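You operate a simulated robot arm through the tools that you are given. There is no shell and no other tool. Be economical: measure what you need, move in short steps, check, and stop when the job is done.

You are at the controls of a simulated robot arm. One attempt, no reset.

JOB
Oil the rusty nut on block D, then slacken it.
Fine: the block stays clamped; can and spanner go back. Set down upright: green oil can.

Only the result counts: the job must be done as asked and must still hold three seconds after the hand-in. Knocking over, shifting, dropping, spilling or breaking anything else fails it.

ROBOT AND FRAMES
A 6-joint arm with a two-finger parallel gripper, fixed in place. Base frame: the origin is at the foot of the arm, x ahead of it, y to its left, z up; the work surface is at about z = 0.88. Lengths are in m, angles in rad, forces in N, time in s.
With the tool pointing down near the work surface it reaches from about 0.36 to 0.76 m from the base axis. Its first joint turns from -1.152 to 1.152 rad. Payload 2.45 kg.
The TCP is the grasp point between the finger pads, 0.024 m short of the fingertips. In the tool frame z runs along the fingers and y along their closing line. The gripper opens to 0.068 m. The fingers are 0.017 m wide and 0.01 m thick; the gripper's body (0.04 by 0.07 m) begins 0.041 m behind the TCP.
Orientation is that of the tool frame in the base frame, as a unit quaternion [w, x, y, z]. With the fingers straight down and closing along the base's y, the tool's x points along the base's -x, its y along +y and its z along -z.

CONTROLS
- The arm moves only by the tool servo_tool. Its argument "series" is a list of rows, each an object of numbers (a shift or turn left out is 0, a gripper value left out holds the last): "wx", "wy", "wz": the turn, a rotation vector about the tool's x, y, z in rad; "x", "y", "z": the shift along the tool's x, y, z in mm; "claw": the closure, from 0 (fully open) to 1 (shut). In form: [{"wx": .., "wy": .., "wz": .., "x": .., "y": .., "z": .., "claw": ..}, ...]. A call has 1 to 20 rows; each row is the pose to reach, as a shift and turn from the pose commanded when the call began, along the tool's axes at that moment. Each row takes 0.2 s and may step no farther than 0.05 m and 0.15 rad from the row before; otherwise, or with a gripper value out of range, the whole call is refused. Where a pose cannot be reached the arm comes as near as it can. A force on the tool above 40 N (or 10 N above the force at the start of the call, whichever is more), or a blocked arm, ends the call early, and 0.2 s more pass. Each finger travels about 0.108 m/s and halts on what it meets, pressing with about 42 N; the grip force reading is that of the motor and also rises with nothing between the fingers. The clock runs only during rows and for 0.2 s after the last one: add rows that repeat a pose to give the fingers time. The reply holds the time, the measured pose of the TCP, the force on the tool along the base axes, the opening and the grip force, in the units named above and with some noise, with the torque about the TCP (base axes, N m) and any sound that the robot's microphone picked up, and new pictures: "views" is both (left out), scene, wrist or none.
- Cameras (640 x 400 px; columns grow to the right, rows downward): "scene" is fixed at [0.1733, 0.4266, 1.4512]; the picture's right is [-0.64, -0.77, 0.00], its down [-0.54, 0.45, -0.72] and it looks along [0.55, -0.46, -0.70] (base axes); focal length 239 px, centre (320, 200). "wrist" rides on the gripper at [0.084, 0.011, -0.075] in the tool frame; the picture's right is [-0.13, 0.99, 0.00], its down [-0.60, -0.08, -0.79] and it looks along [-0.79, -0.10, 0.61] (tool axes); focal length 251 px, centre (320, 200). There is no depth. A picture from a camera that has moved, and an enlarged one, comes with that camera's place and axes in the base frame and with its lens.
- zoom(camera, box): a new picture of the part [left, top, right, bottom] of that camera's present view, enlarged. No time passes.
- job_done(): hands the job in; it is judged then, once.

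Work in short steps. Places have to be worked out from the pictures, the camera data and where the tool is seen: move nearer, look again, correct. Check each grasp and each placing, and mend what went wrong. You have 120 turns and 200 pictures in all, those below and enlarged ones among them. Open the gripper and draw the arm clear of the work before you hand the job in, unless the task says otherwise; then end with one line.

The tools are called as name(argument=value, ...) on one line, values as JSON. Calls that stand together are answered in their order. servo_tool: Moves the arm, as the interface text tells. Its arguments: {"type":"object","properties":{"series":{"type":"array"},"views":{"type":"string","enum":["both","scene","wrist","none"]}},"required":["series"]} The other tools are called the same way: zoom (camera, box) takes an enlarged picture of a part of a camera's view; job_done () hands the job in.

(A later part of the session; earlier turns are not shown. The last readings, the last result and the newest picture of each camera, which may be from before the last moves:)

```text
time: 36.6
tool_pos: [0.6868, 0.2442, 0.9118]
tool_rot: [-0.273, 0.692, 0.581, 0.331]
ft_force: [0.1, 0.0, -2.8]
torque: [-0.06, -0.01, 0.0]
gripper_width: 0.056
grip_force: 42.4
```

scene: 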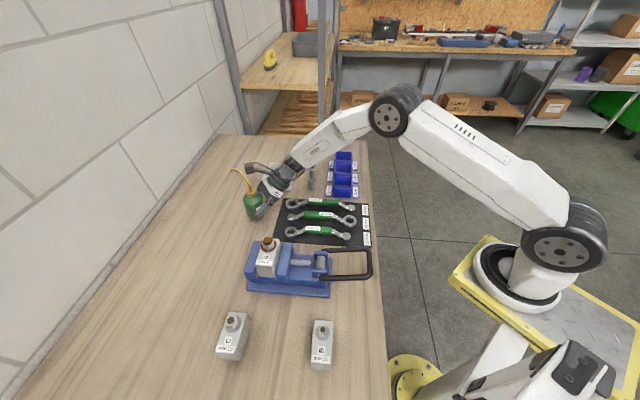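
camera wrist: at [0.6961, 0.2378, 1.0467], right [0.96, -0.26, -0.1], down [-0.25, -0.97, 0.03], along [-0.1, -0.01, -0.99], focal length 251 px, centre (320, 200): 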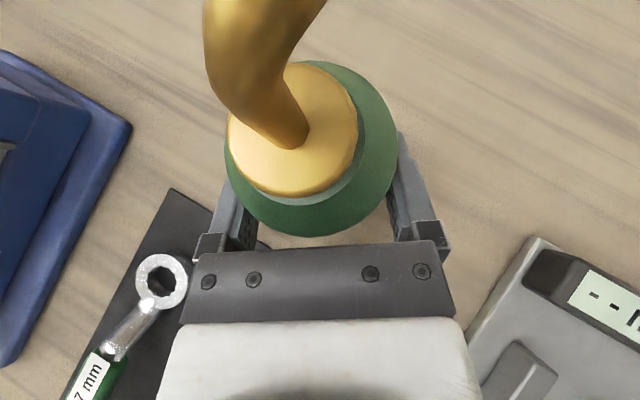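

The load is only slightly reduced. I'll creep down another 1.5 mm and read the force.

servo_tool(series=[{"x": -0.6, "z": 0.5}, {"x": -1.2, "z": 1.0}, {"x": -1.2, "z": 1.0}], views="none")

```text
time: 37.4
tool_pos: [0.686, 0.2436, 0.9101]
tool_rot: [-0.273, 0.692, 0.58, 0.331]
ft_force: [-1.7, -1.5, 2.4]
torque: [-0.13, 0.2, -0.03]
gripper_width: 0.0562
grip_force: 42.4
```

Contact: the force has reversed to +2.4 N, so the can stands on the table. I'll open and back straight out along the tool axis.

servo_tool(series=[{"claw": 0}, {"claw": 0}, {"claw": 0}, {"z": -20, "claw": 0}, {"z": -50, "claw": 0}, {"z": -90, "claw": 0}, {"z": -130, "claw": 0}, {"z": -130, "claw": 0}], views="both")

```text
time: 39.2
tool_pos: [0.6663, 0.1458, 0.9963]
tool_rot: [-0.274, 0.692, 0.581, 0.33]
ft_force: [1.1, -0.5, 0.6]
torque: [0.01, -0.02, 0.02]
gripper_width: 0.0682
grip_force: 0.1
camera wrist: at [0.6758, 0.1388, 1.1088], right [0.96, -0.26, -0.1], down [-0.25, -0.97, 0.03], along [-0.1, -0.01, -0.99], focal length 251 px, centre (320, 200)
```

scene: 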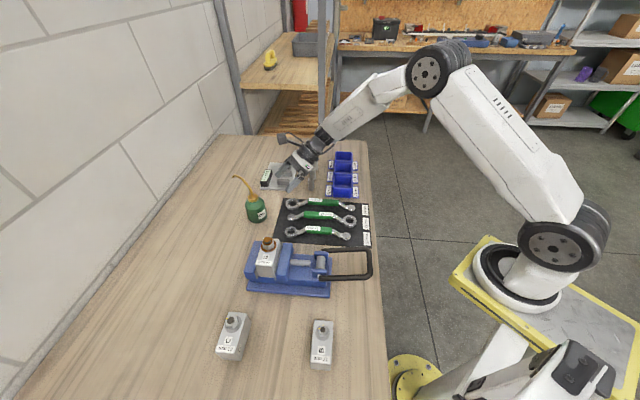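
wrist: 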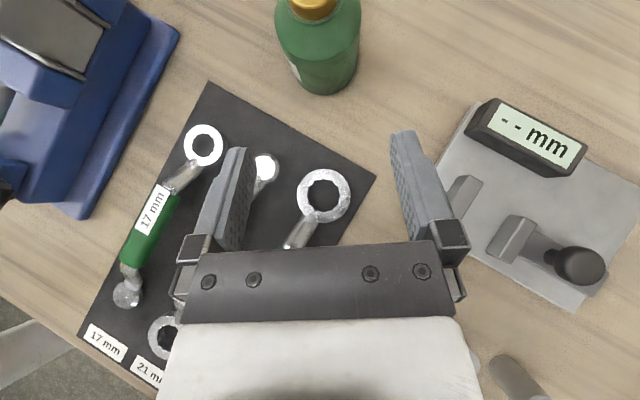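

The can stands upright back in its spot. Next is the 24 mm spanner: I'll back off, rise, and bring the tool back to straight down.

servo_tool(series=[{"x": 12, "y": -10, "z": -35}, {"x": 24, "y": -20, "z": -70, "wy": -0.146}, {"x": 35, "y": -30, "z": -105, "wy": -0.292}, {"x": 47, "y": -40, "z": -140, "wy": -0.438}, {"x": 58, "y": -50, "z": -172, "wy": -0.584}, {"x": 58, "y": -50, "z": -172, "wy": -0.73}, {"x": 58, "y": -50, "z": -172, "wy": -0.877}, {"x": 58, "y": -50, "z": -172, "wy": -0.877}], views="none")

servo_tool(series=[{"wz": -0.149}, {"wz": -0.298}, {"wz": -0.447}, {"wz": -0.596}, {"wz": -0.745}, {"wz": -0.894}, {"wz": -1.043}, {"wz": -1.192}, {"wz": -1.341}, {"wz": -1.49}, {"wz": -1.639}, {"wz": -1.788}, {"wz": -1.937}, {"wz": -2.086}, {"wz": -2.235}, {"wz": -2.384}, {"wz": -2.53}, {"wz": -2.53}], views="both")

```text
time: 41.0
tool_pos: [0.601, 0.0588, 1.1461]
tool_rot: [0.0, 0.767, 0.642, 0.004]
ft_force: [0.8, 0.5, -0.8]
torque: [-0.05, -0.01, 0.01]
gripper_width: 0.0679
grip_force: 0.0
```

```text
time: 44.8
tool_pos: [0.6013, 0.0587, 1.1467]
tool_rot: [0.004, -0.382, 0.924, 0.003]
ft_force: [1.5, -0.2, -1.0]
torque: [0.0, 0.01, -0.04]
gripper_width: 0.0684
grip_force: 0.0
camera wrist: at [0.5329, 0.0067, 1.2218], right [-0.61, 0.79, 0.0], down [0.48, 0.36, 0.8], along [0.63, 0.49, -0.6], focal length 251 px, centre (320, 200)
```

scene: 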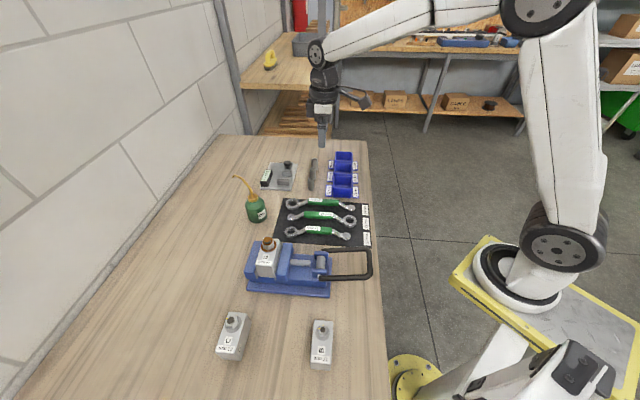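
wrist: 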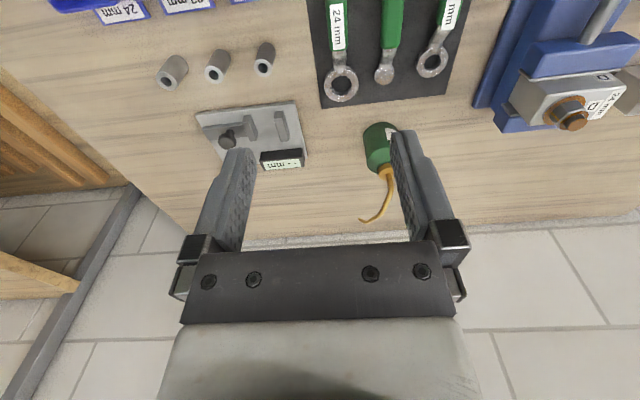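

The tool is vertical with tool x at 225°, parallel to the spanners. I'll zoom in to measure the 24 mm spanner.

zoom(camera="scene", box=[270, 180, 380, 260])

zoom(camera="wrist", box=[290, 0, 490, 130])

```text
5.00 times, centred on (325, 220) of scene
camera zoom: at [0.1733, 0.4266, 1.4512], right [-0.64, -0.77, 0.0], down [-0.54, 0.45, -0.72], along [0.55, -0.46, -0.7], focal length 1195 px, centre (295, 100)
```

zoom: 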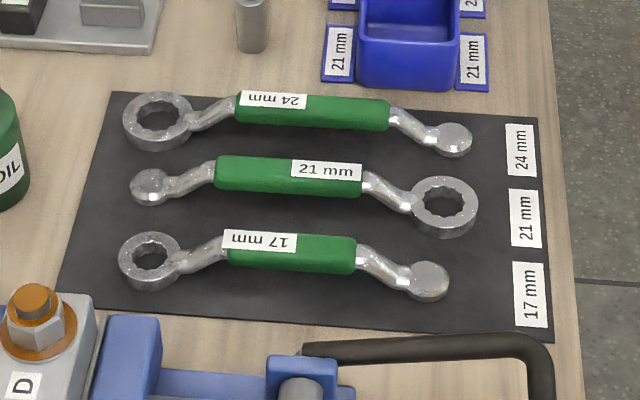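

```text
3.08 times, centred on (390, 65) of wrist
camera zoom: at [0.5329, 0.0067, 1.2218], right [-0.61, 0.79, 0.0], down [0.48, 0.36, 0.8], along [0.63, 0.49, -0.6], focal length 774 px, centre (105, 615)
```

zoom: 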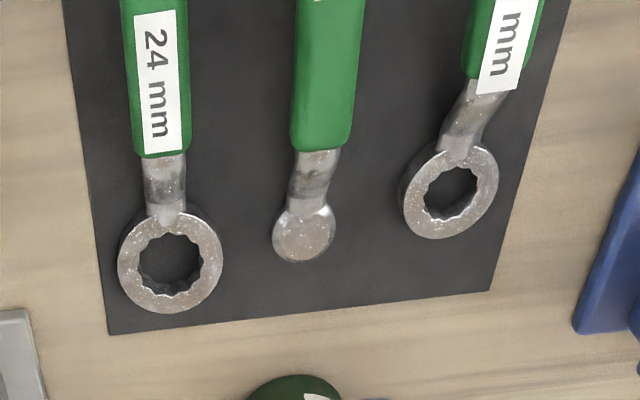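

The ring is near (0.656, 0.139) and the spanner runs at azimuth 225°. I'll descend over the handle, about 90 mm from the ring centre, to z ≈ 1.02 and check alignment.

servo_tool(series=[{"x": -2, "y": 6, "z": 42}, {"x": -4, "y": 12, "z": 84}, {"x": -5.4, "y": 17, "z": 126}, {"x": -5.4, "y": 17, "z": 126}], views="both")

```text
time: 45.8
tool_pos: [0.5952, 0.0763, 1.0205]
tool_rot: [0.005, -0.381, 0.925, 0.003]
ft_force: [-0.7, 0.8, -0.4]
torque: [-0.02, -0.01, -0.02]
gripper_width: 0.068
grip_force: 0.1
camera wrist: at [0.5272, 0.0243, 1.0945], right [-0.61, 0.79, 0.0], down [0.48, 0.36, 0.8], along [0.63, 0.49, -0.6], focal length 251 px, centre (320, 200)
```

scene: 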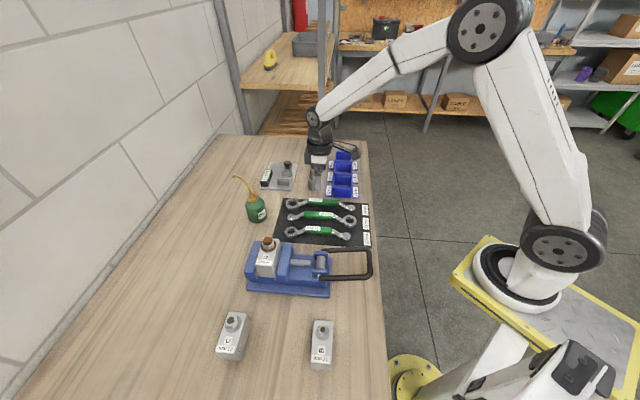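
wrist: 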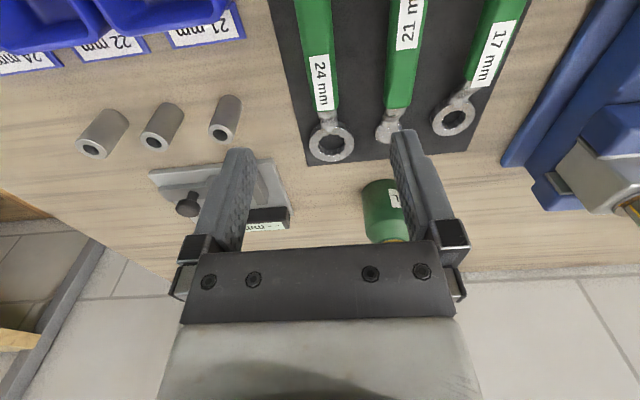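

The tool is aligned with the spanner to within about 1°. I'll part-close to about 38 mm so I don't touch the neighbouring spanner, shift 10 mm towards mid-handle, and descend to z ≈ 0.945.

servo_tool(series=[{"x": 5, "claw": 0.44, "wz": -0.014}, {"x": 10, "z": 10, "wz": -0.014}, {"x": 10, "z": 45, "wz": -0.014}, {"x": 10, "z": 75, "wz": -0.014}, {"x": 10, "z": 75, "wz": -0.014}], views="both")

zoom(camera="scene", box=[270, 170, 380, 250])

```text
time: 47.0
tool_pos: [0.5868, 0.0706, 0.9462]
tool_rot: [0.005, -0.387, 0.922, 0.001]
ft_force: [-0.7, 0.8, 0.0]
torque: [0.0, 0.01, 0.03]
gripper_width: 0.0379
grip_force: 0.2
camera wrist: at [0.5199, 0.0164, 1.0201], right [-0.62, 0.79, 0.0], down [0.47, 0.37, 0.8], along [0.63, 0.49, -0.6], focal length 251 px, centre (320, 200)
```

scene: 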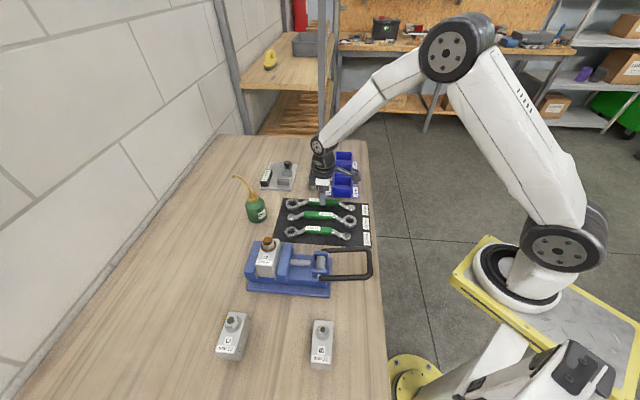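
wrist: 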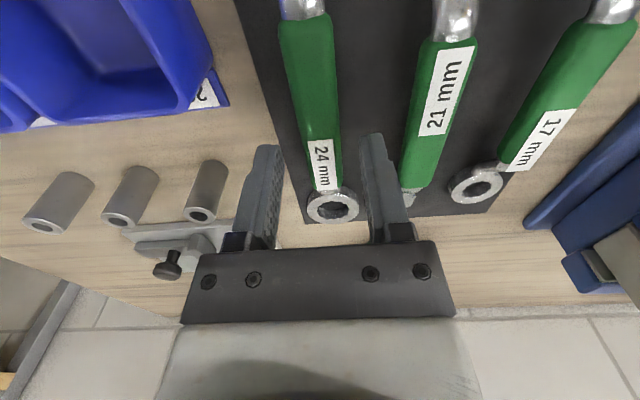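

```text
5.00 times, centred on (325, 210) of scene
camera zoom: at [0.1733, 0.4266, 1.4512], right [-0.64, -0.77, 0.0], down [-0.54, 0.45, -0.72], along [0.55, -0.46, -0.7], focal length 1195 px, centre (295, 150)
```

zoom: 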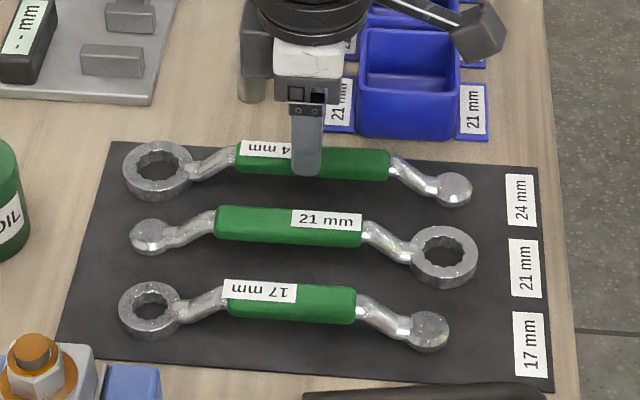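

The fingers straddle the middle of the 24 mm handle. I'll descend gently to z ≈ 0.911 and check the force.

servo_tool(series=[{"z": 12}, {"z": 24}, {"z": 31}, {"z": 35}, {"z": 35}], views="wrist")

zoom(camera="scene", box=[290, 170, 360, 230])

```text
time: 48.2
tool_pos: [0.5879, 0.0698, 0.9103]
tool_rot: [0.005, -0.388, 0.922, 0.003]
ft_force: [0.8, -0.6, 0.2]
torque: [-0.01, -0.03, -0.03]
gripper_width: 0.0381
grip_force: 0.0
camera wrist: at [0.5201, 0.016, 0.9847], right [-0.62, 0.79, 0.0], down [0.47, 0.37, 0.8], along [0.63, 0.49, -0.6], focal length 251 px, centre (320, 200)
```

wrist: 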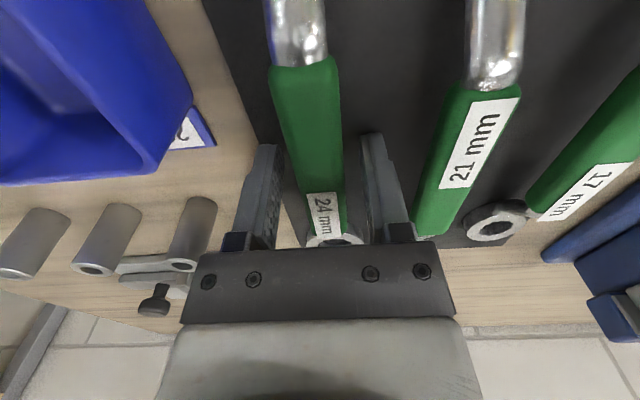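

```text
6.67 times, centred on (325, 200) of scene
camera zoom: at [0.1733, 0.4266, 1.4512], right [-0.64, -0.77, 0.0], down [-0.54, 0.45, -0.72], along [0.55, -0.46, -0.7], focal length 1593 px, centre (287, 200)
```

zoom: 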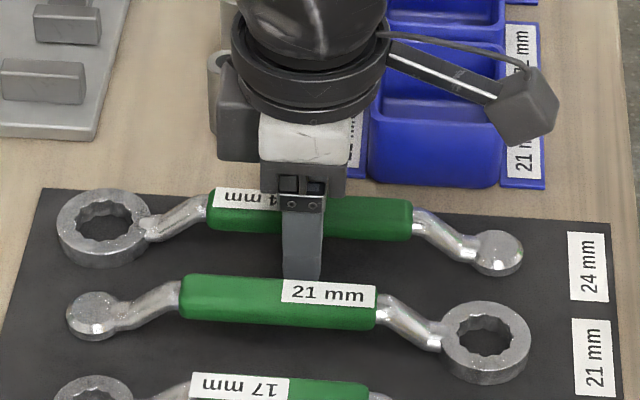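

The fingers are around the handle with no contact, so I'll close.

servo_tool(series=[{"claw": 0.6}, {"claw": 0.8}, {"claw": 1}, {"claw": 1}], views="none")

servo_tool(series=[{"z": -4}, {"z": -10}, {"z": -20}, {"z": -30}, {"z": -30}], views="both")

zoom(camera="scene", box=[270, 160, 370, 240])

```text
time: 49.2
tool_pos: [0.5874, 0.069, 0.9105]
tool_rot: [0.005, -0.387, 0.922, 0.003]
ft_force: [-0.3, -0.2, 0.7]
torque: [0.03, -0.07, -0.06]
gripper_width: 0.0216
grip_force: 38.3
```

```text
time: 50.4
tool_pos: [0.5864, 0.0682, 0.9406]
tool_rot: [0.005, -0.387, 0.922, 0.003]
ft_force: [0.5, 0.1, -1.6]
torque: [-0.01, 0.02, -0.02]
gripper_width: 0.0218
grip_force: 38.8
camera wrist: at [0.5199, 0.0158, 1.0156], right [-0.62, 0.79, 0.0], down [0.47, 0.37, 0.8], along [0.63, 0.49, -0.6], focal length 251 px, centre (320, 200)
```

scene: 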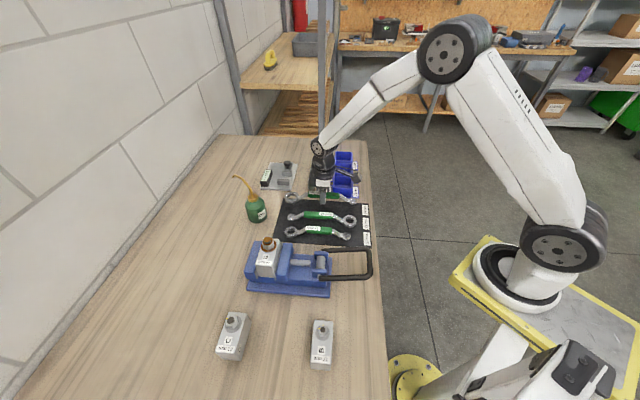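
wrist: 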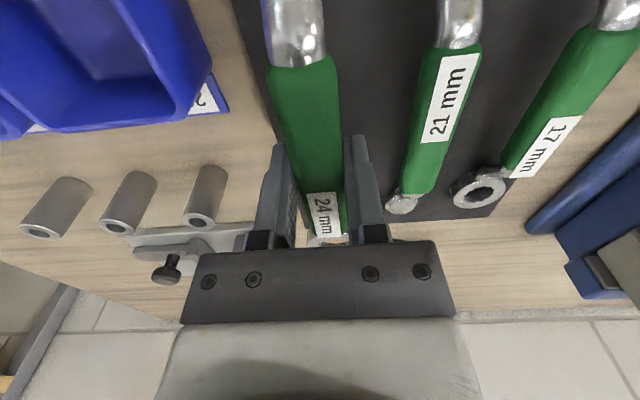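

```text
5.00 times, centred on (320, 200) of scene
camera zoom: at [0.1733, 0.4266, 1.4512], right [-0.64, -0.77, 0.0], down [-0.54, 0.45, -0.72], along [0.55, -0.46, -0.7], focal length 1195 px, centre (320, 200)
```

zoom: 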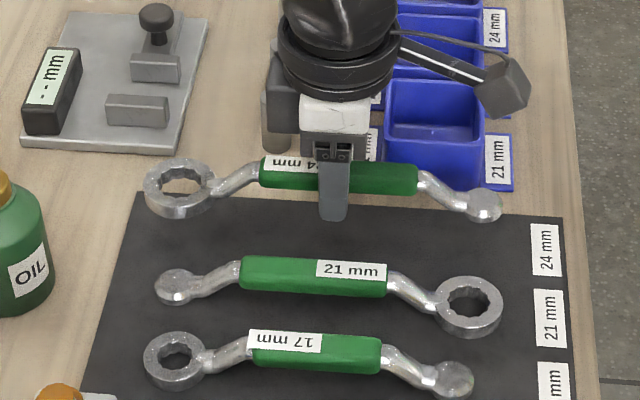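

The spanner is lifted level and held firmly. I'll zoom on the nut to see its hex orientation and height.

zoom(camera="scene", box=[250, 228, 286, 264])

```text
11.11 times, centred on (268, 246) of scene
camera zoom: at [0.1733, 0.4266, 1.4512], right [-0.64, -0.77, 0.0], down [-0.54, 0.45, -0.72], along [0.55, -0.46, -0.7], focal length 2655 px, centre (898, -311)
```

zoom: 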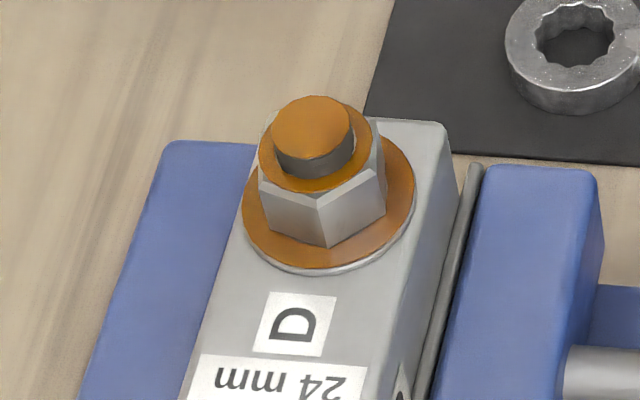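

The hex corners lie near azimuths 29°, 89°, 149° and so on. Now I'll look at the 12-point pattern of the ring relative to the spanner axis.

zoom(camera="scene", box=[280, 182, 316, 212])

```text
13.33 times, centred on (298, 197) of scene
camera zoom: at [0.1733, 0.4266, 1.4512], right [-0.64, -0.77, 0.0], down [-0.54, 0.45, -0.72], along [0.55, -0.46, -0.7], focal length 3186 px, centre (613, 240)
```

zoom: 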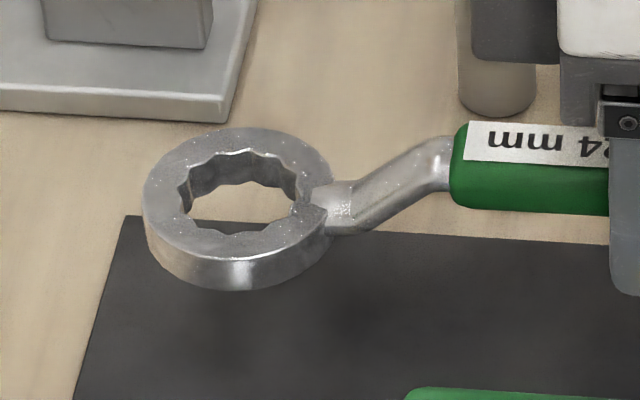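

zoom(camera="scene", box=[286, 188, 300, 199])

```text
16.00 times, centred on (293, 194) of scene
camera zoom: at [0.1733, 0.4266, 1.4512], right [-0.64, -0.77, 0.0], down [-0.54, 0.45, -0.72], along [0.55, -0.46, -0.7], focal length 3824 px, centre (752, 304)
```

zoom: 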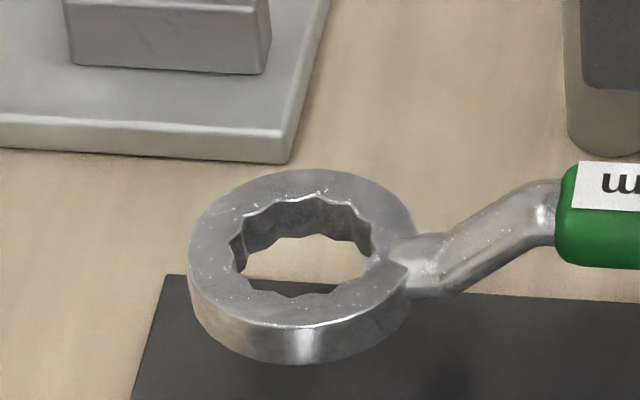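

The pattern isn't readable enough, so I'll find engagement by feel. I'll lift and swing the spanner to azimuth ≈75° clear of everything, where the scene camera still sees the nut.

servo_tool(series=[{"z": -35}, {"z": -75}, {"z": -110, "wz": 0.146}, {"z": -140, "wz": 0.292}, {"z": -160, "wz": 0.438}, {"z": -160, "wz": 0.584}, {"z": -160, "wz": 0.73}, {"z": -160, "wz": 0.876}, {"z": -160, "wz": 1.022}, {"z": -160, "wz": 1.168}, {"z": -160, "wz": 1.314}, {"z": -160, "wz": 1.46}, {"z": -160, "wz": 1.606}, {"z": -160, "wz": 1.752}, {"z": -160, "wz": 1.898}, {"z": -160, "wz": 2.044}, {"z": -160, "wz": 2.19}, {"z": -160, "wz": 2.336}, {"z": -160, "wz": 2.482}, {"z": -160, "wz": 2.627}], views="scene")

```text
time: 54.6
tool_pos: [0.5857, 0.0676, 1.0992]
tool_rot: [-0.002, 0.794, 0.608, 0.004]
ft_force: [-0.3, 0.5, -2.3]
torque: [0.02, 0.0, -0.02]
gripper_width: 0.0217
grip_force: 37.9
```

scene: 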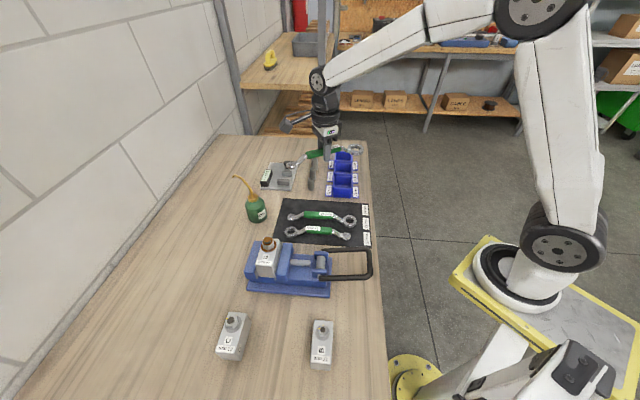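

The spanner is level at azimuth 74.9°. I'll carry it until the ring hovers above the nut, ring bottom at about 1.033.

servo_tool(series=[{"x": 20, "y": -9}, {"x": 55, "y": -26}, {"x": 92, "y": -43}, {"x": 130, "y": -61}, {"x": 168, "y": -79}, {"x": 206, "y": -97}, {"x": 244, "y": -115}, {"x": 280, "y": -132}, {"x": 300, "y": -141}, {"x": 308, "y": -145}, {"x": 308, "y": -145, "z": 20}, {"x": 308, "y": -145, "z": 39}, {"x": 308, "y": -145, "z": 39}], views="both")

zoom(camera="scene", box=[246, 220, 290, 264])

```text
time: 57.4
tool_pos: [0.5263, 0.4032, 1.0608]
tool_rot: [0.0, 0.792, 0.61, 0.005]
ft_force: [-0.5, -0.2, -2.2]
torque: [0.06, -0.03, 0.01]
gripper_width: 0.0216
grip_force: 38.6
camera wrist: at [0.558, 0.4807, 1.1387], right [0.92, -0.38, 0.0], down [-0.24, -0.57, 0.79], along [-0.3, -0.73, -0.62], focal length 251 px, centre (320, 200)
```

scene: 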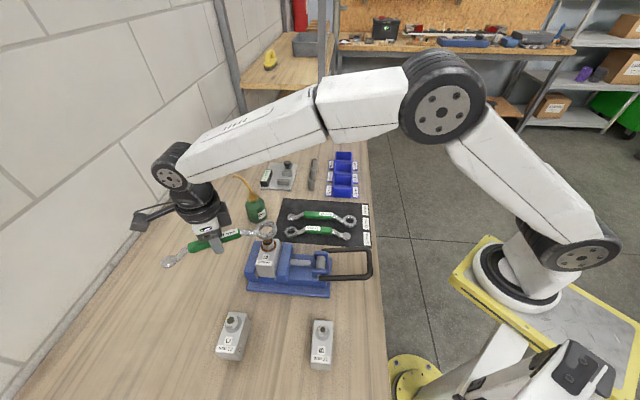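
wrist: 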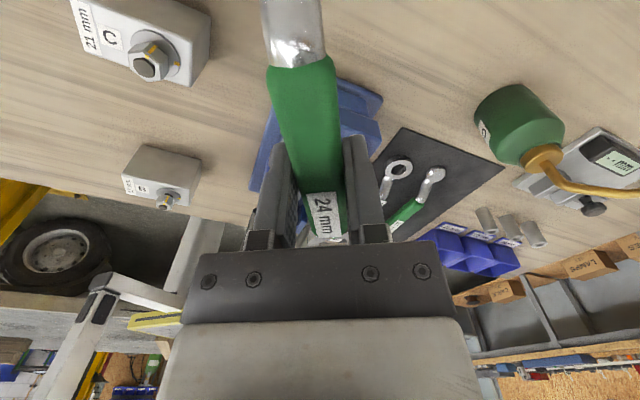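

```text
9.09 times, centred on (268, 242) of scene
camera zoom: at [0.1733, 0.4267, 1.4512], right [-0.64, -0.77, 0.0], down [-0.54, 0.45, -0.72], along [0.55, -0.46, -0.7], focal length 2173 px, centre (793, -182)
```

zoom: 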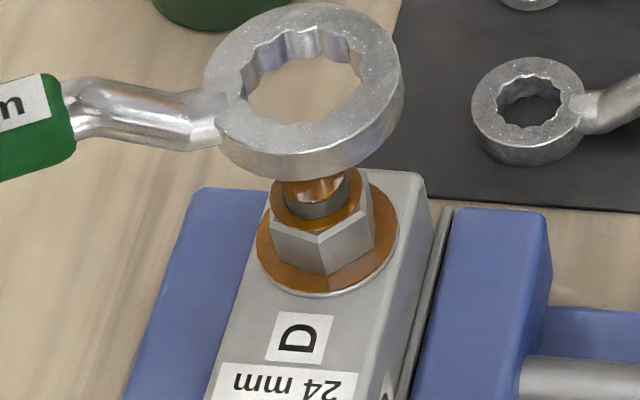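

The ring is almost over the stud. I'll lower about 20 mm so ring and stud top are at the same height, then compare directly.

servo_tool(series=[{"z": 10}, {"z": 20}, {"z": 20}], views="none")

zoom(camera="scene", box=[246, 220, 290, 264])

```text
time: 58.2
tool_pos: [0.5254, 0.4043, 1.0422]
tool_rot: [-0.001, 0.793, 0.609, 0.005]
ft_force: [1.4, -0.4, -2.3]
torque: [0.02, 0.01, -0.01]
gripper_width: 0.0216
grip_force: 38.4
```

```text
9.09 times, centred on (268, 242) of scene
camera zoom: at [0.1733, 0.4267, 1.4512], right [-0.64, -0.77, 0.0], down [-0.54, 0.45, -0.72], along [0.55, -0.46, -0.7], focal length 2173 px, centre (793, -182)
```

zoom: 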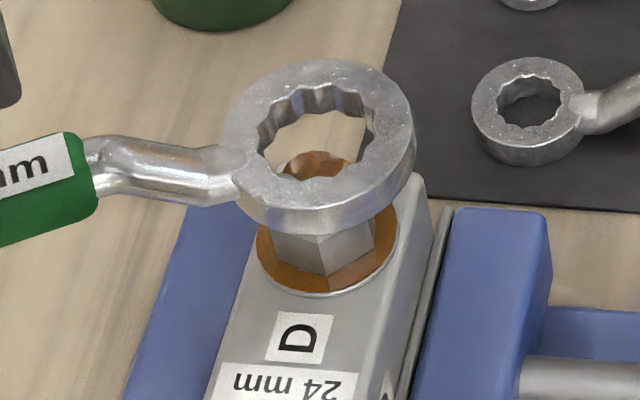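

By pixel comparison, with the ring top about 18 mm below the TCP, the ring sits about 3–4 mm off. I'll shift it (+2, +3) mm in base and lower another 14 mm around the stud.

servo_tool(series=[{"x": 3.5, "y": 1.3}, {"x": 3.5, "y": 1.3, "z": 7}, {"x": 3.5, "y": 1.3, "z": 14}, {"x": 3.5, "y": 1.3, "z": 14}], views="none")

zoom(camera="scene", box=[246, 220, 290, 264])

```text
time: 59.2
tool_pos: [0.5274, 0.4071, 1.03]
tool_rot: [-0.001, 0.793, 0.609, 0.005]
ft_force: [-2.0, -0.3, 1.4]
torque: [-0.45, 0.26, -0.22]
gripper_width: 0.0218
grip_force: 38.5
```

```text
9.09 times, centred on (268, 242) of scene
camera zoom: at [0.1731, 0.4266, 1.4512], right [-0.64, -0.77, 0.0], down [-0.54, 0.45, -0.72], along [0.55, -0.46, -0.7], focal length 2173 px, centre (793, -182)
```

zoom: 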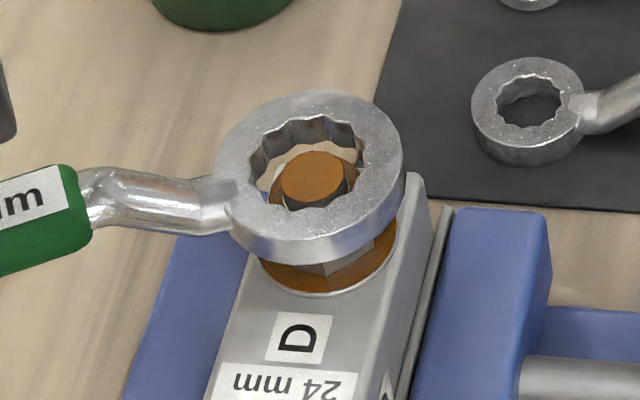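

The ring is centred on the stud to about 0.5 mm and is resting lightly on the nut's top face. I'll press a bit and rotate CCW about the nut axis to find the 12-point engagement, watching z.

servo_tool(series=[{"z": 1.5}, {"z": 1.5, "y": -2.2, "wz": -0.022}, {"z": 1.5, "y": -4.3, "wz": -0.044}, {"z": 1.5, "y": -6.5, "x": -0.2, "wz": -0.066}, {"z": 1.5, "y": -8.6, "x": -0.4, "wz": -0.087}, {"z": 1.5, "y": -8.6, "x": -0.4, "wz": -0.087}], views="none")

zoom(camera="scene", box=[246, 220, 290, 264])

```text
time: 60.6
tool_pos: [0.5182, 0.4096, 1.0269]
tool_rot: [-0.001, 0.766, 0.643, 0.005]
ft_force: [-6.4, 1.0, -5.3]
torque: [0.36, 0.08, -0.64]
gripper_width: 0.0216
grip_force: 39.0
```

```text
9.09 times, centred on (268, 242) of scene
camera zoom: at [0.1732, 0.4267, 1.4512], right [-0.64, -0.77, 0.0], down [-0.54, 0.45, -0.72], along [0.55, -0.46, -0.7], focal length 2173 px, centre (793, -182)
```

zoom: 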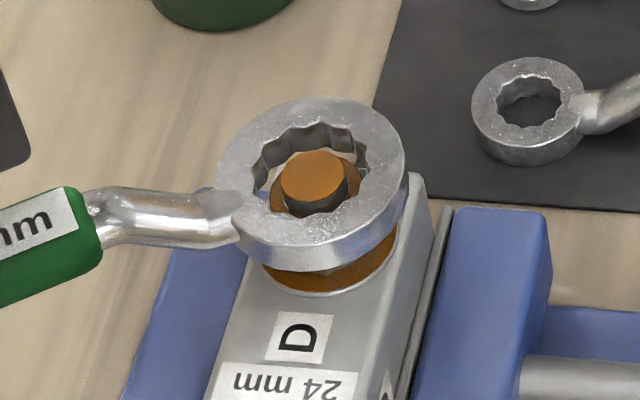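

z followed down to 1.027, so the ring may be slipping on. I'll press down a few mm more to see if it seats.

servo_tool(series=[{"z": 2}, {"z": 4}, {"z": 4}], views="none")

zoom(camera="scene", box=[240, 220, 290, 264])

```text
time: 61.4
tool_pos: [0.5196, 0.4084, 1.0238]
tool_rot: [0.0, 0.766, 0.643, 0.005]
ft_force: [-7.1, 1.0, -3.9]
torque: [0.21, 0.12, -0.37]
gripper_width: 0.0219
grip_force: 38.8
```

```text
9.09 times, centred on (265, 242) of scene
camera zoom: at [0.1731, 0.4267, 1.4512], right [-0.64, -0.77, 0.0], down [-0.54, 0.45, -0.72], along [0.55, -0.46, -0.7], focal length 2173 px, centre (820, -182)
```

zoom: 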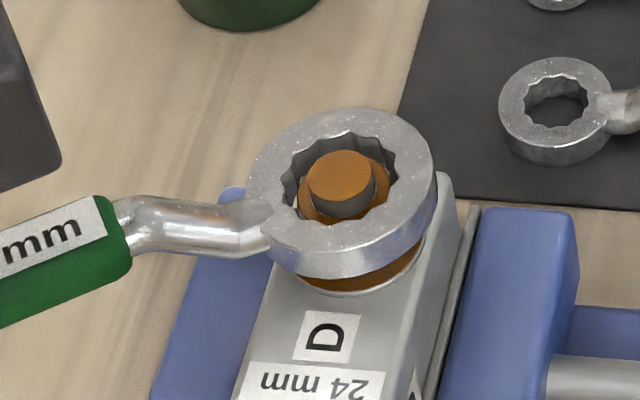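

It's sliding onto the hex. I'll relieve the small side load (1 mm) and lower another 7 mm toward the washer.

servo_tool(series=[{"y": -1, "z": 2.5}, {"y": -1, "z": 5}, {"y": -1, "z": 7}, {"y": -1, "z": 7}], views="scene")

zoom(camera="scene", box=[240, 220, 290, 264])

```text
time: 62.4
tool_pos: [0.5188, 0.4089, 1.0171]
tool_rot: [-0.001, 0.766, 0.643, 0.006]
ft_force: [-2.9, -1.5, -1.7]
torque: [-0.11, 0.1, -0.09]
gripper_width: 0.0219
grip_force: 38.5
```

scene: 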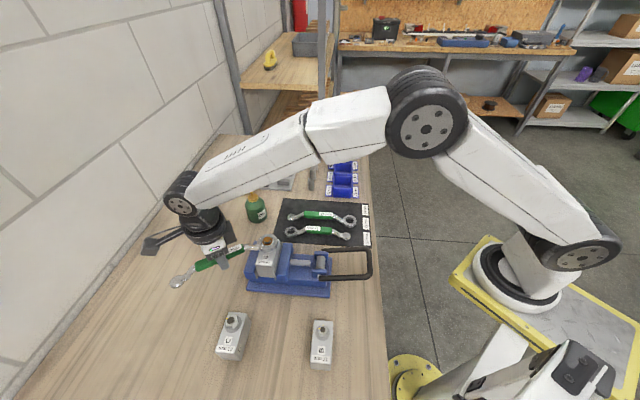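

```text
9.09 times, centred on (265, 242) of scene
camera zoom: at [0.1732, 0.4266, 1.4512], right [-0.64, -0.77, 0.0], down [-0.54, 0.45, -0.72], along [0.55, -0.46, -0.7], focal length 2173 px, centre (820, -182)
```

zoom: 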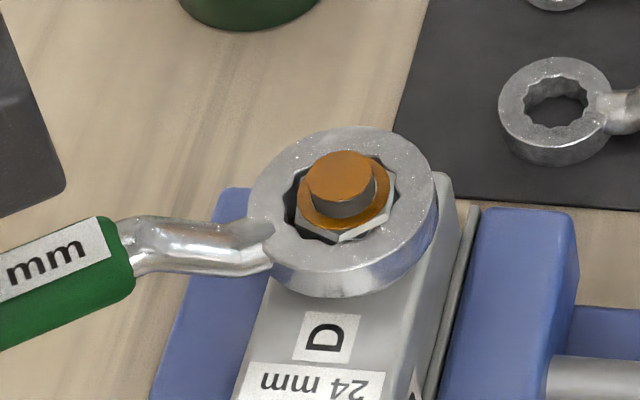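

The ring is fully seated on the hex. Now I'll turn CCW in an arc of radius 0.10 m about the nut, the first 17°.

servo_tool(series=[{"x": -0.1, "y": -5, "wz": -0.05}, {"x": -0.5, "y": -10, "wz": -0.1}, {"x": -1.1, "y": -14.9, "wz": -0.15}, {"x": -2, "y": -19.9, "wz": -0.2}, {"x": -3.1, "y": -24.7, "wz": -0.25}, {"x": -4.5, "y": -29.6, "wz": -0.3}, {"x": -4.5, "y": -29.6, "wz": -0.3}], views="none")

zoom(camera="scene", box=[240, 220, 290, 264])

```text
time: 64.0
tool_pos: [0.4877, 0.4103, 1.0175]
tool_rot: [0.0, 0.661, 0.751, 0.005]
ft_force: [2.1, 1.2, -1.4]
torque: [0.04, -0.06, -0.47]
gripper_width: 0.022
grip_force: 38.9
```

```text
9.09 times, centred on (265, 242) of scene
camera zoom: at [0.1733, 0.4267, 1.4512], right [-0.64, -0.77, 0.0], down [-0.54, 0.45, -0.72], along [0.55, -0.46, -0.7], focal length 2173 px, centre (820, -182)
```

zoom: 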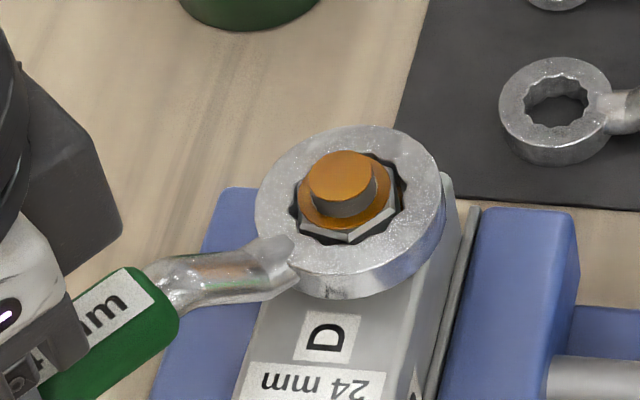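

The nut turns with the ring under low force. I'll continue another 0.6 rad CCW.

servo_tool(series=[{"x": -0.1, "y": -5, "wz": -0.05}, {"x": -0.5, "y": -10, "wz": -0.1}, {"x": -1.1, "y": -14.9, "wz": -0.15}, {"x": -2, "y": -19.9, "wz": -0.2}, {"x": -3.1, "y": -24.7, "wz": -0.25}, {"x": -4.5, "y": -29.6, "wz": -0.3}, {"x": -6.1, "y": -34.3, "wz": -0.35}, {"x": -7.9, "y": -38.9, "wz": -0.4}, {"x": -10, "y": -43.5, "wz": -0.45}, {"x": -12.2, "y": -47.9, "wz": -0.5}, {"x": -14.7, "y": -52.3, "wz": -0.55}, {"x": -17.5, "y": -56.5, "wz": -0.6}, {"x": -17.5, "y": -56.5, "wz": -0.6}], views="scene")

zoom(camera="scene", box=[240, 220, 290, 264])

```text
time: 66.8
tool_pos: [0.4345, 0.3848, 1.0171]
tool_rot: [0.002, 0.409, 0.913, 0.005]
ft_force: [-1.7, 1.0, -1.8]
torque: [0.03, 0.06, -0.15]
gripper_width: 0.0219
grip_force: 38.5
```

scene: 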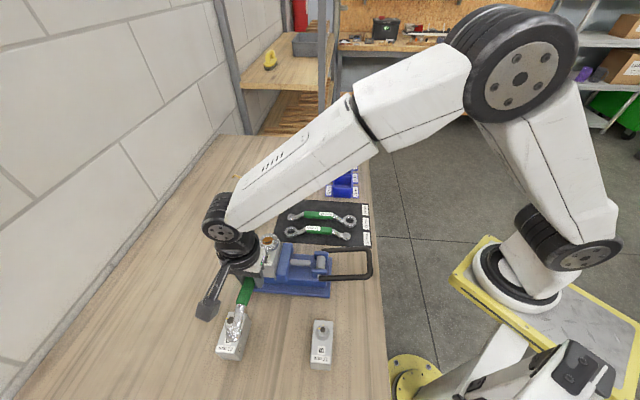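

```text
9.09 times, centred on (265, 242) of scene
camera zoom: at [0.1732, 0.4267, 1.4512], right [-0.64, -0.77, 0.0], down [-0.54, 0.45, -0.72], along [0.55, -0.46, -0.7], focal length 2173 px, centre (820, -182)
```

zoom: 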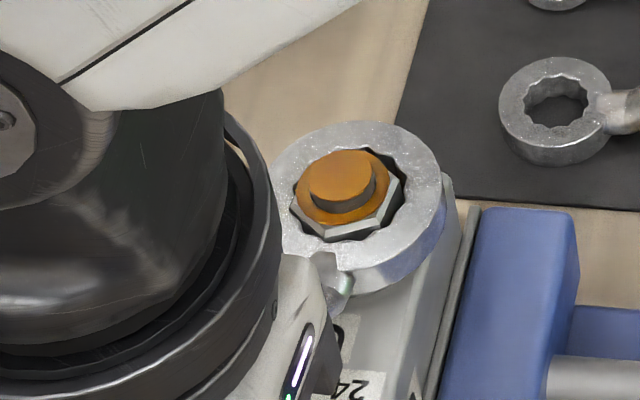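

Turned 51° so far, still seated and easy. I'll go another 0.6 rad.

servo_tool(series=[{"x": -0.1, "y": -5, "wz": -0.05}, {"x": -0.5, "y": -10, "wz": -0.1}, {"x": -1.1, "y": -14.9, "wz": -0.15}, {"x": -2, "y": -19.9, "wz": -0.2}, {"x": -3.1, "y": -24.7, "wz": -0.25}, {"x": -4.5, "y": -29.6, "wz": -0.3}, {"x": -6.1, "y": -34.3, "wz": -0.35}, {"x": -7.9, "y": -38.9, "wz": -0.4}, {"x": -10, "y": -43.5, "wz": -0.45}, {"x": -12.2, "y": -47.9, "wz": -0.5}, {"x": -14.7, "y": -52.3, "wz": -0.55}, {"x": -17.5, "y": -56.5, "wz": -0.6}, {"x": -17.5, "y": -56.5, "wz": -0.6}], views="both")

zoom(camera="scene", box=[240, 220, 290, 264])

```text
time: 69.6
tool_pos: [0.4033, 0.335, 1.0166]
tool_rot: [0.003, 0.122, 0.992, 0.004]
ft_force: [-5.0, 0.2, -2.7]
torque: [-0.02, 0.22, -0.09]
gripper_width: 0.022
grip_force: 38.9
camera wrist: at [0.324, 0.3644, 1.0916], right [0.36, 0.93, 0.01], down [0.56, -0.23, 0.8], along [0.74, -0.28, -0.61], focal length 251 px, centre (320, 200)
```

scene: 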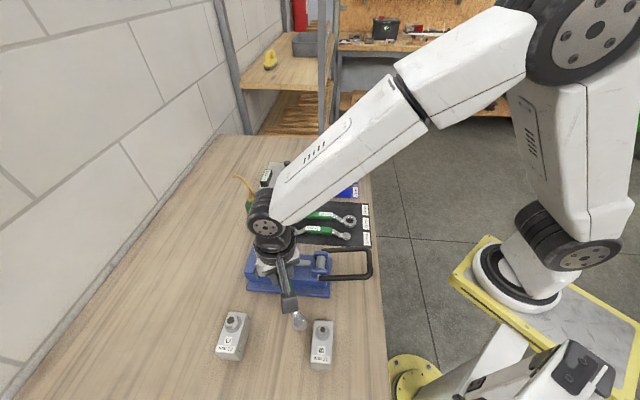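
wrist: 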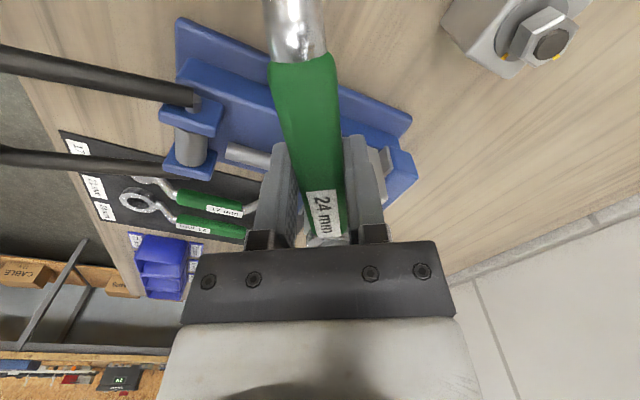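

```text
9.09 times, centred on (265, 242) of scene
camera zoom: at [0.1732, 0.4267, 1.4512], right [-0.64, -0.77, 0.0], down [-0.54, 0.45, -0.72], along [0.55, -0.46, -0.7], focal length 2173 px, centre (820, -182)
```

zoom: 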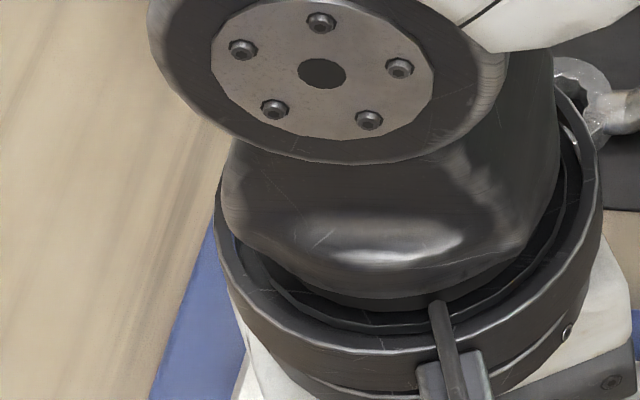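

About 86° turned. I'll add another 0.45 rad for margin, easing 1 mm outward to relieve the slight radial load.

servo_tool(series=[{"x": 0.7, "y": -5, "wz": -0.05}, {"x": 0.5, "y": -10, "wz": -0.1}, {"x": -0.1, "y": -14.9, "wz": -0.15}, {"x": -1, "y": -19.9, "wz": -0.2}, {"x": -2.1, "y": -24.7, "wz": -0.25}, {"x": -3.5, "y": -29.6, "wz": -0.3}, {"x": -5.1, "y": -34.3, "wz": -0.35}, {"x": -6.9, "y": -38.9, "wz": -0.4}, {"x": -9, "y": -43.5, "wz": -0.45}, {"x": -9, "y": -43.5, "wz": -0.45}], views="scene")

```text
time: 71.8
tool_pos: [0.4027, 0.2904, 1.0143]
tool_rot: [0.004, -0.103, 0.995, 0.004]
ft_force: [-1.3, 0.9, -2.6]
torque: [-0.01, 0.1, 0.12]
gripper_width: 0.0215
grip_force: 38.4
```

scene: 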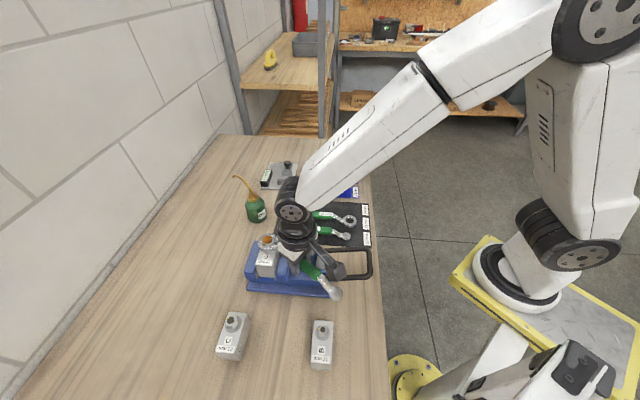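

About 112° turned in total. Now I'll lift the ring straight off the nut.

servo_tool(series=[{"z": -8}, {"z": -18}, {"z": -32}, {"z": -50}, {"z": -50}], views="none")

zoom(camera="scene", box=[236, 210, 346, 300])

```text
time: 73.0
tool_pos: [0.4011, 0.2913, 1.0661]
tool_rot: [0.003, -0.104, 0.995, 0.004]
ft_force: [-0.5, 0.0, -1.5]
torque: [-0.02, 0.04, 0.0]
gripper_width: 0.0217
grip_force: 38.7
```

```text
4.44 times, centred on (291, 255) of scene
camera zoom: at [0.1733, 0.4267, 1.4512], right [-0.64, -0.77, 0.0], down [-0.54, 0.45, -0.72], along [0.55, -0.46, -0.7], focal length 1062 px, centre (449, -44)
```

zoom: 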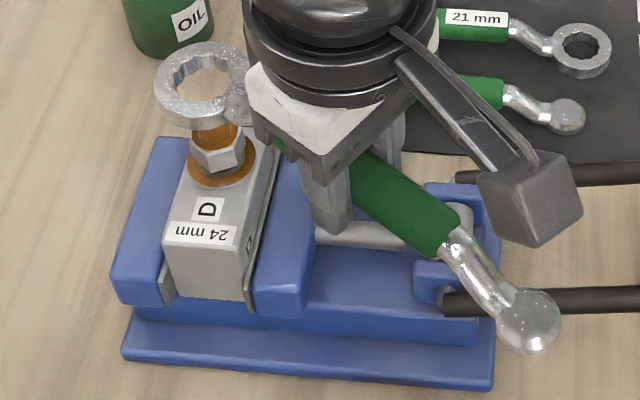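

The ring is free and the nut has clearly turned. I'll carry the spanner back above its place on the mat.

servo_tool(series=[{"z": -34}, {"x": -10, "y": -19, "z": -34, "wz": -0.05}, {"x": -27, "y": -51, "z": -34, "wz": -0.12}, {"x": -45, "y": -85, "z": -34, "wz": -0.2}, {"x": -63, "y": -119, "z": -34, "wz": -0.28}, {"x": -81, "y": -153, "z": -34, "wz": -0.36}, {"x": -99, "y": -187, "z": -34, "wz": -0.44}, {"x": -117, "y": -221, "z": -34, "wz": -0.52}, {"x": -130, "y": -245, "z": -34, "wz": -0.57}, {"x": -135.7, "y": -255.6, "z": -34, "wz": -0.585}, {"x": -135.7, "y": -255.6, "z": 0, "wz": -0.585}, {"x": -135.7, "y": -255.6, "z": 40, "wz": -0.585}, {"x": -135.7, "y": -255.6, "z": 80, "wz": -0.585}, {"x": -135.7, "y": -255.6, "z": 115, "wz": -0.585}, {"x": -135.7, "y": -255.6, "z": 115, "wz": -0.585}], views="both")

zoom(camera="scene", box=[270, 160, 370, 240])

```text
time: 76.2
tool_pos: [0.5887, 0.0665, 0.95]
tool_rot: [0.005, -0.386, 0.923, 0.002]
ft_force: [0.1, 0.4, -2.6]
torque: [-0.04, 0.03, -0.02]
gripper_width: 0.0221
grip_force: 38.9
camera wrist: at [0.5209, 0.0139, 1.0246], right [-0.61, 0.79, 0.0], down [0.48, 0.37, 0.8], along [0.63, 0.49, -0.6], focal length 251 px, centre (320, 200)
```

scene: 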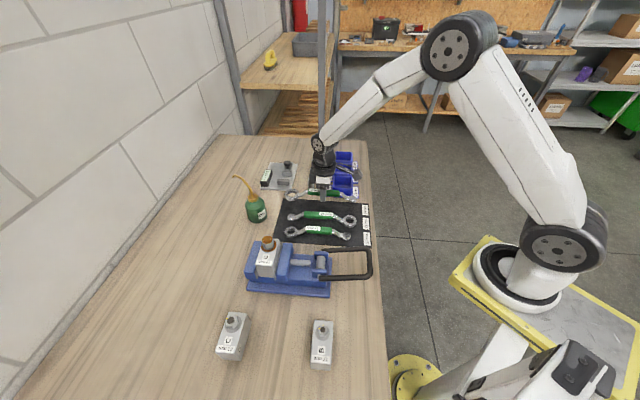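
wrist: 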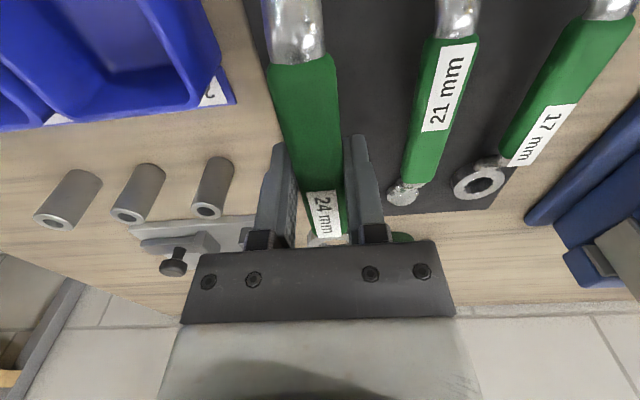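

```text
5.00 times, centred on (320, 200) of scene
camera zoom: at [0.1733, 0.4266, 1.4512], right [-0.64, -0.77, 0.0], down [-0.54, 0.45, -0.72], along [0.55, -0.46, -0.7], focal length 1195 px, centre (320, 200)
```

zoom: 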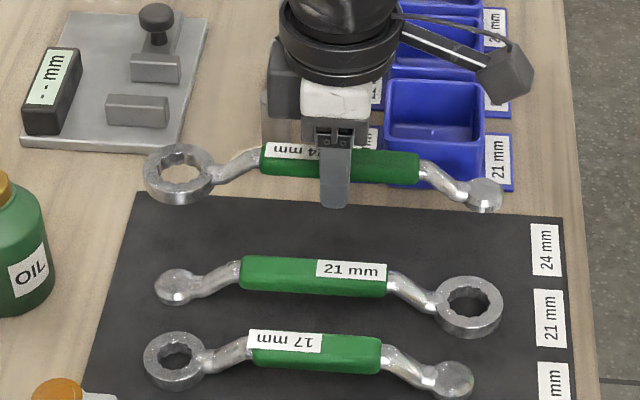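

It's 3 mm off laterally. I'll correct that and lower to the pick height gently.

servo_tool(series=[{"x": -1, "y": 3.3, "z": 12}, {"x": -1, "y": 3.3, "z": 24}, {"x": -1, "y": 3.3, "z": 32}, {"x": -1, "y": 3.3, "z": 36}, {"x": -1, "y": 3.3, "z": 38.5}, {"x": -1, "y": 3.3, "z": 38.5}], views="none")

zoom(camera="scene", box=[270, 160, 370, 240])

```text
time: 77.6
tool_pos: [0.5872, 0.0729, 0.9126]
tool_rot: [0.005, -0.385, 0.923, 0.002]
ft_force: [-0.4, 0.4, 3.7]
torque: [-0.47, 0.54, -0.08]
gripper_width: 0.0216
grip_force: 39.2
```

```text
5.00 times, centred on (320, 200) of scene
camera zoom: at [0.1732, 0.4267, 1.4512], right [-0.64, -0.77, 0.0], down [-0.54, 0.45, -0.72], along [0.55, -0.46, -0.7], focal length 1195 px, centre (320, 200)
```

zoom: 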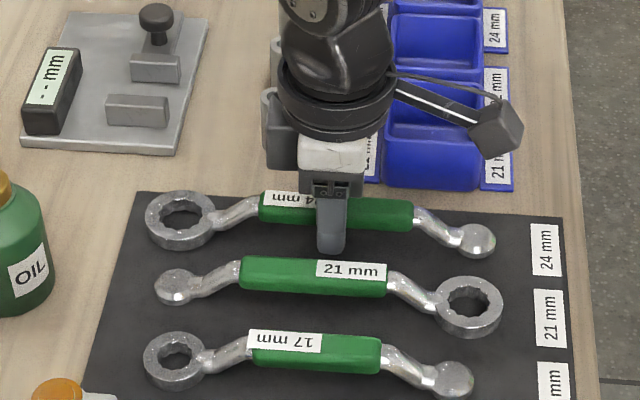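

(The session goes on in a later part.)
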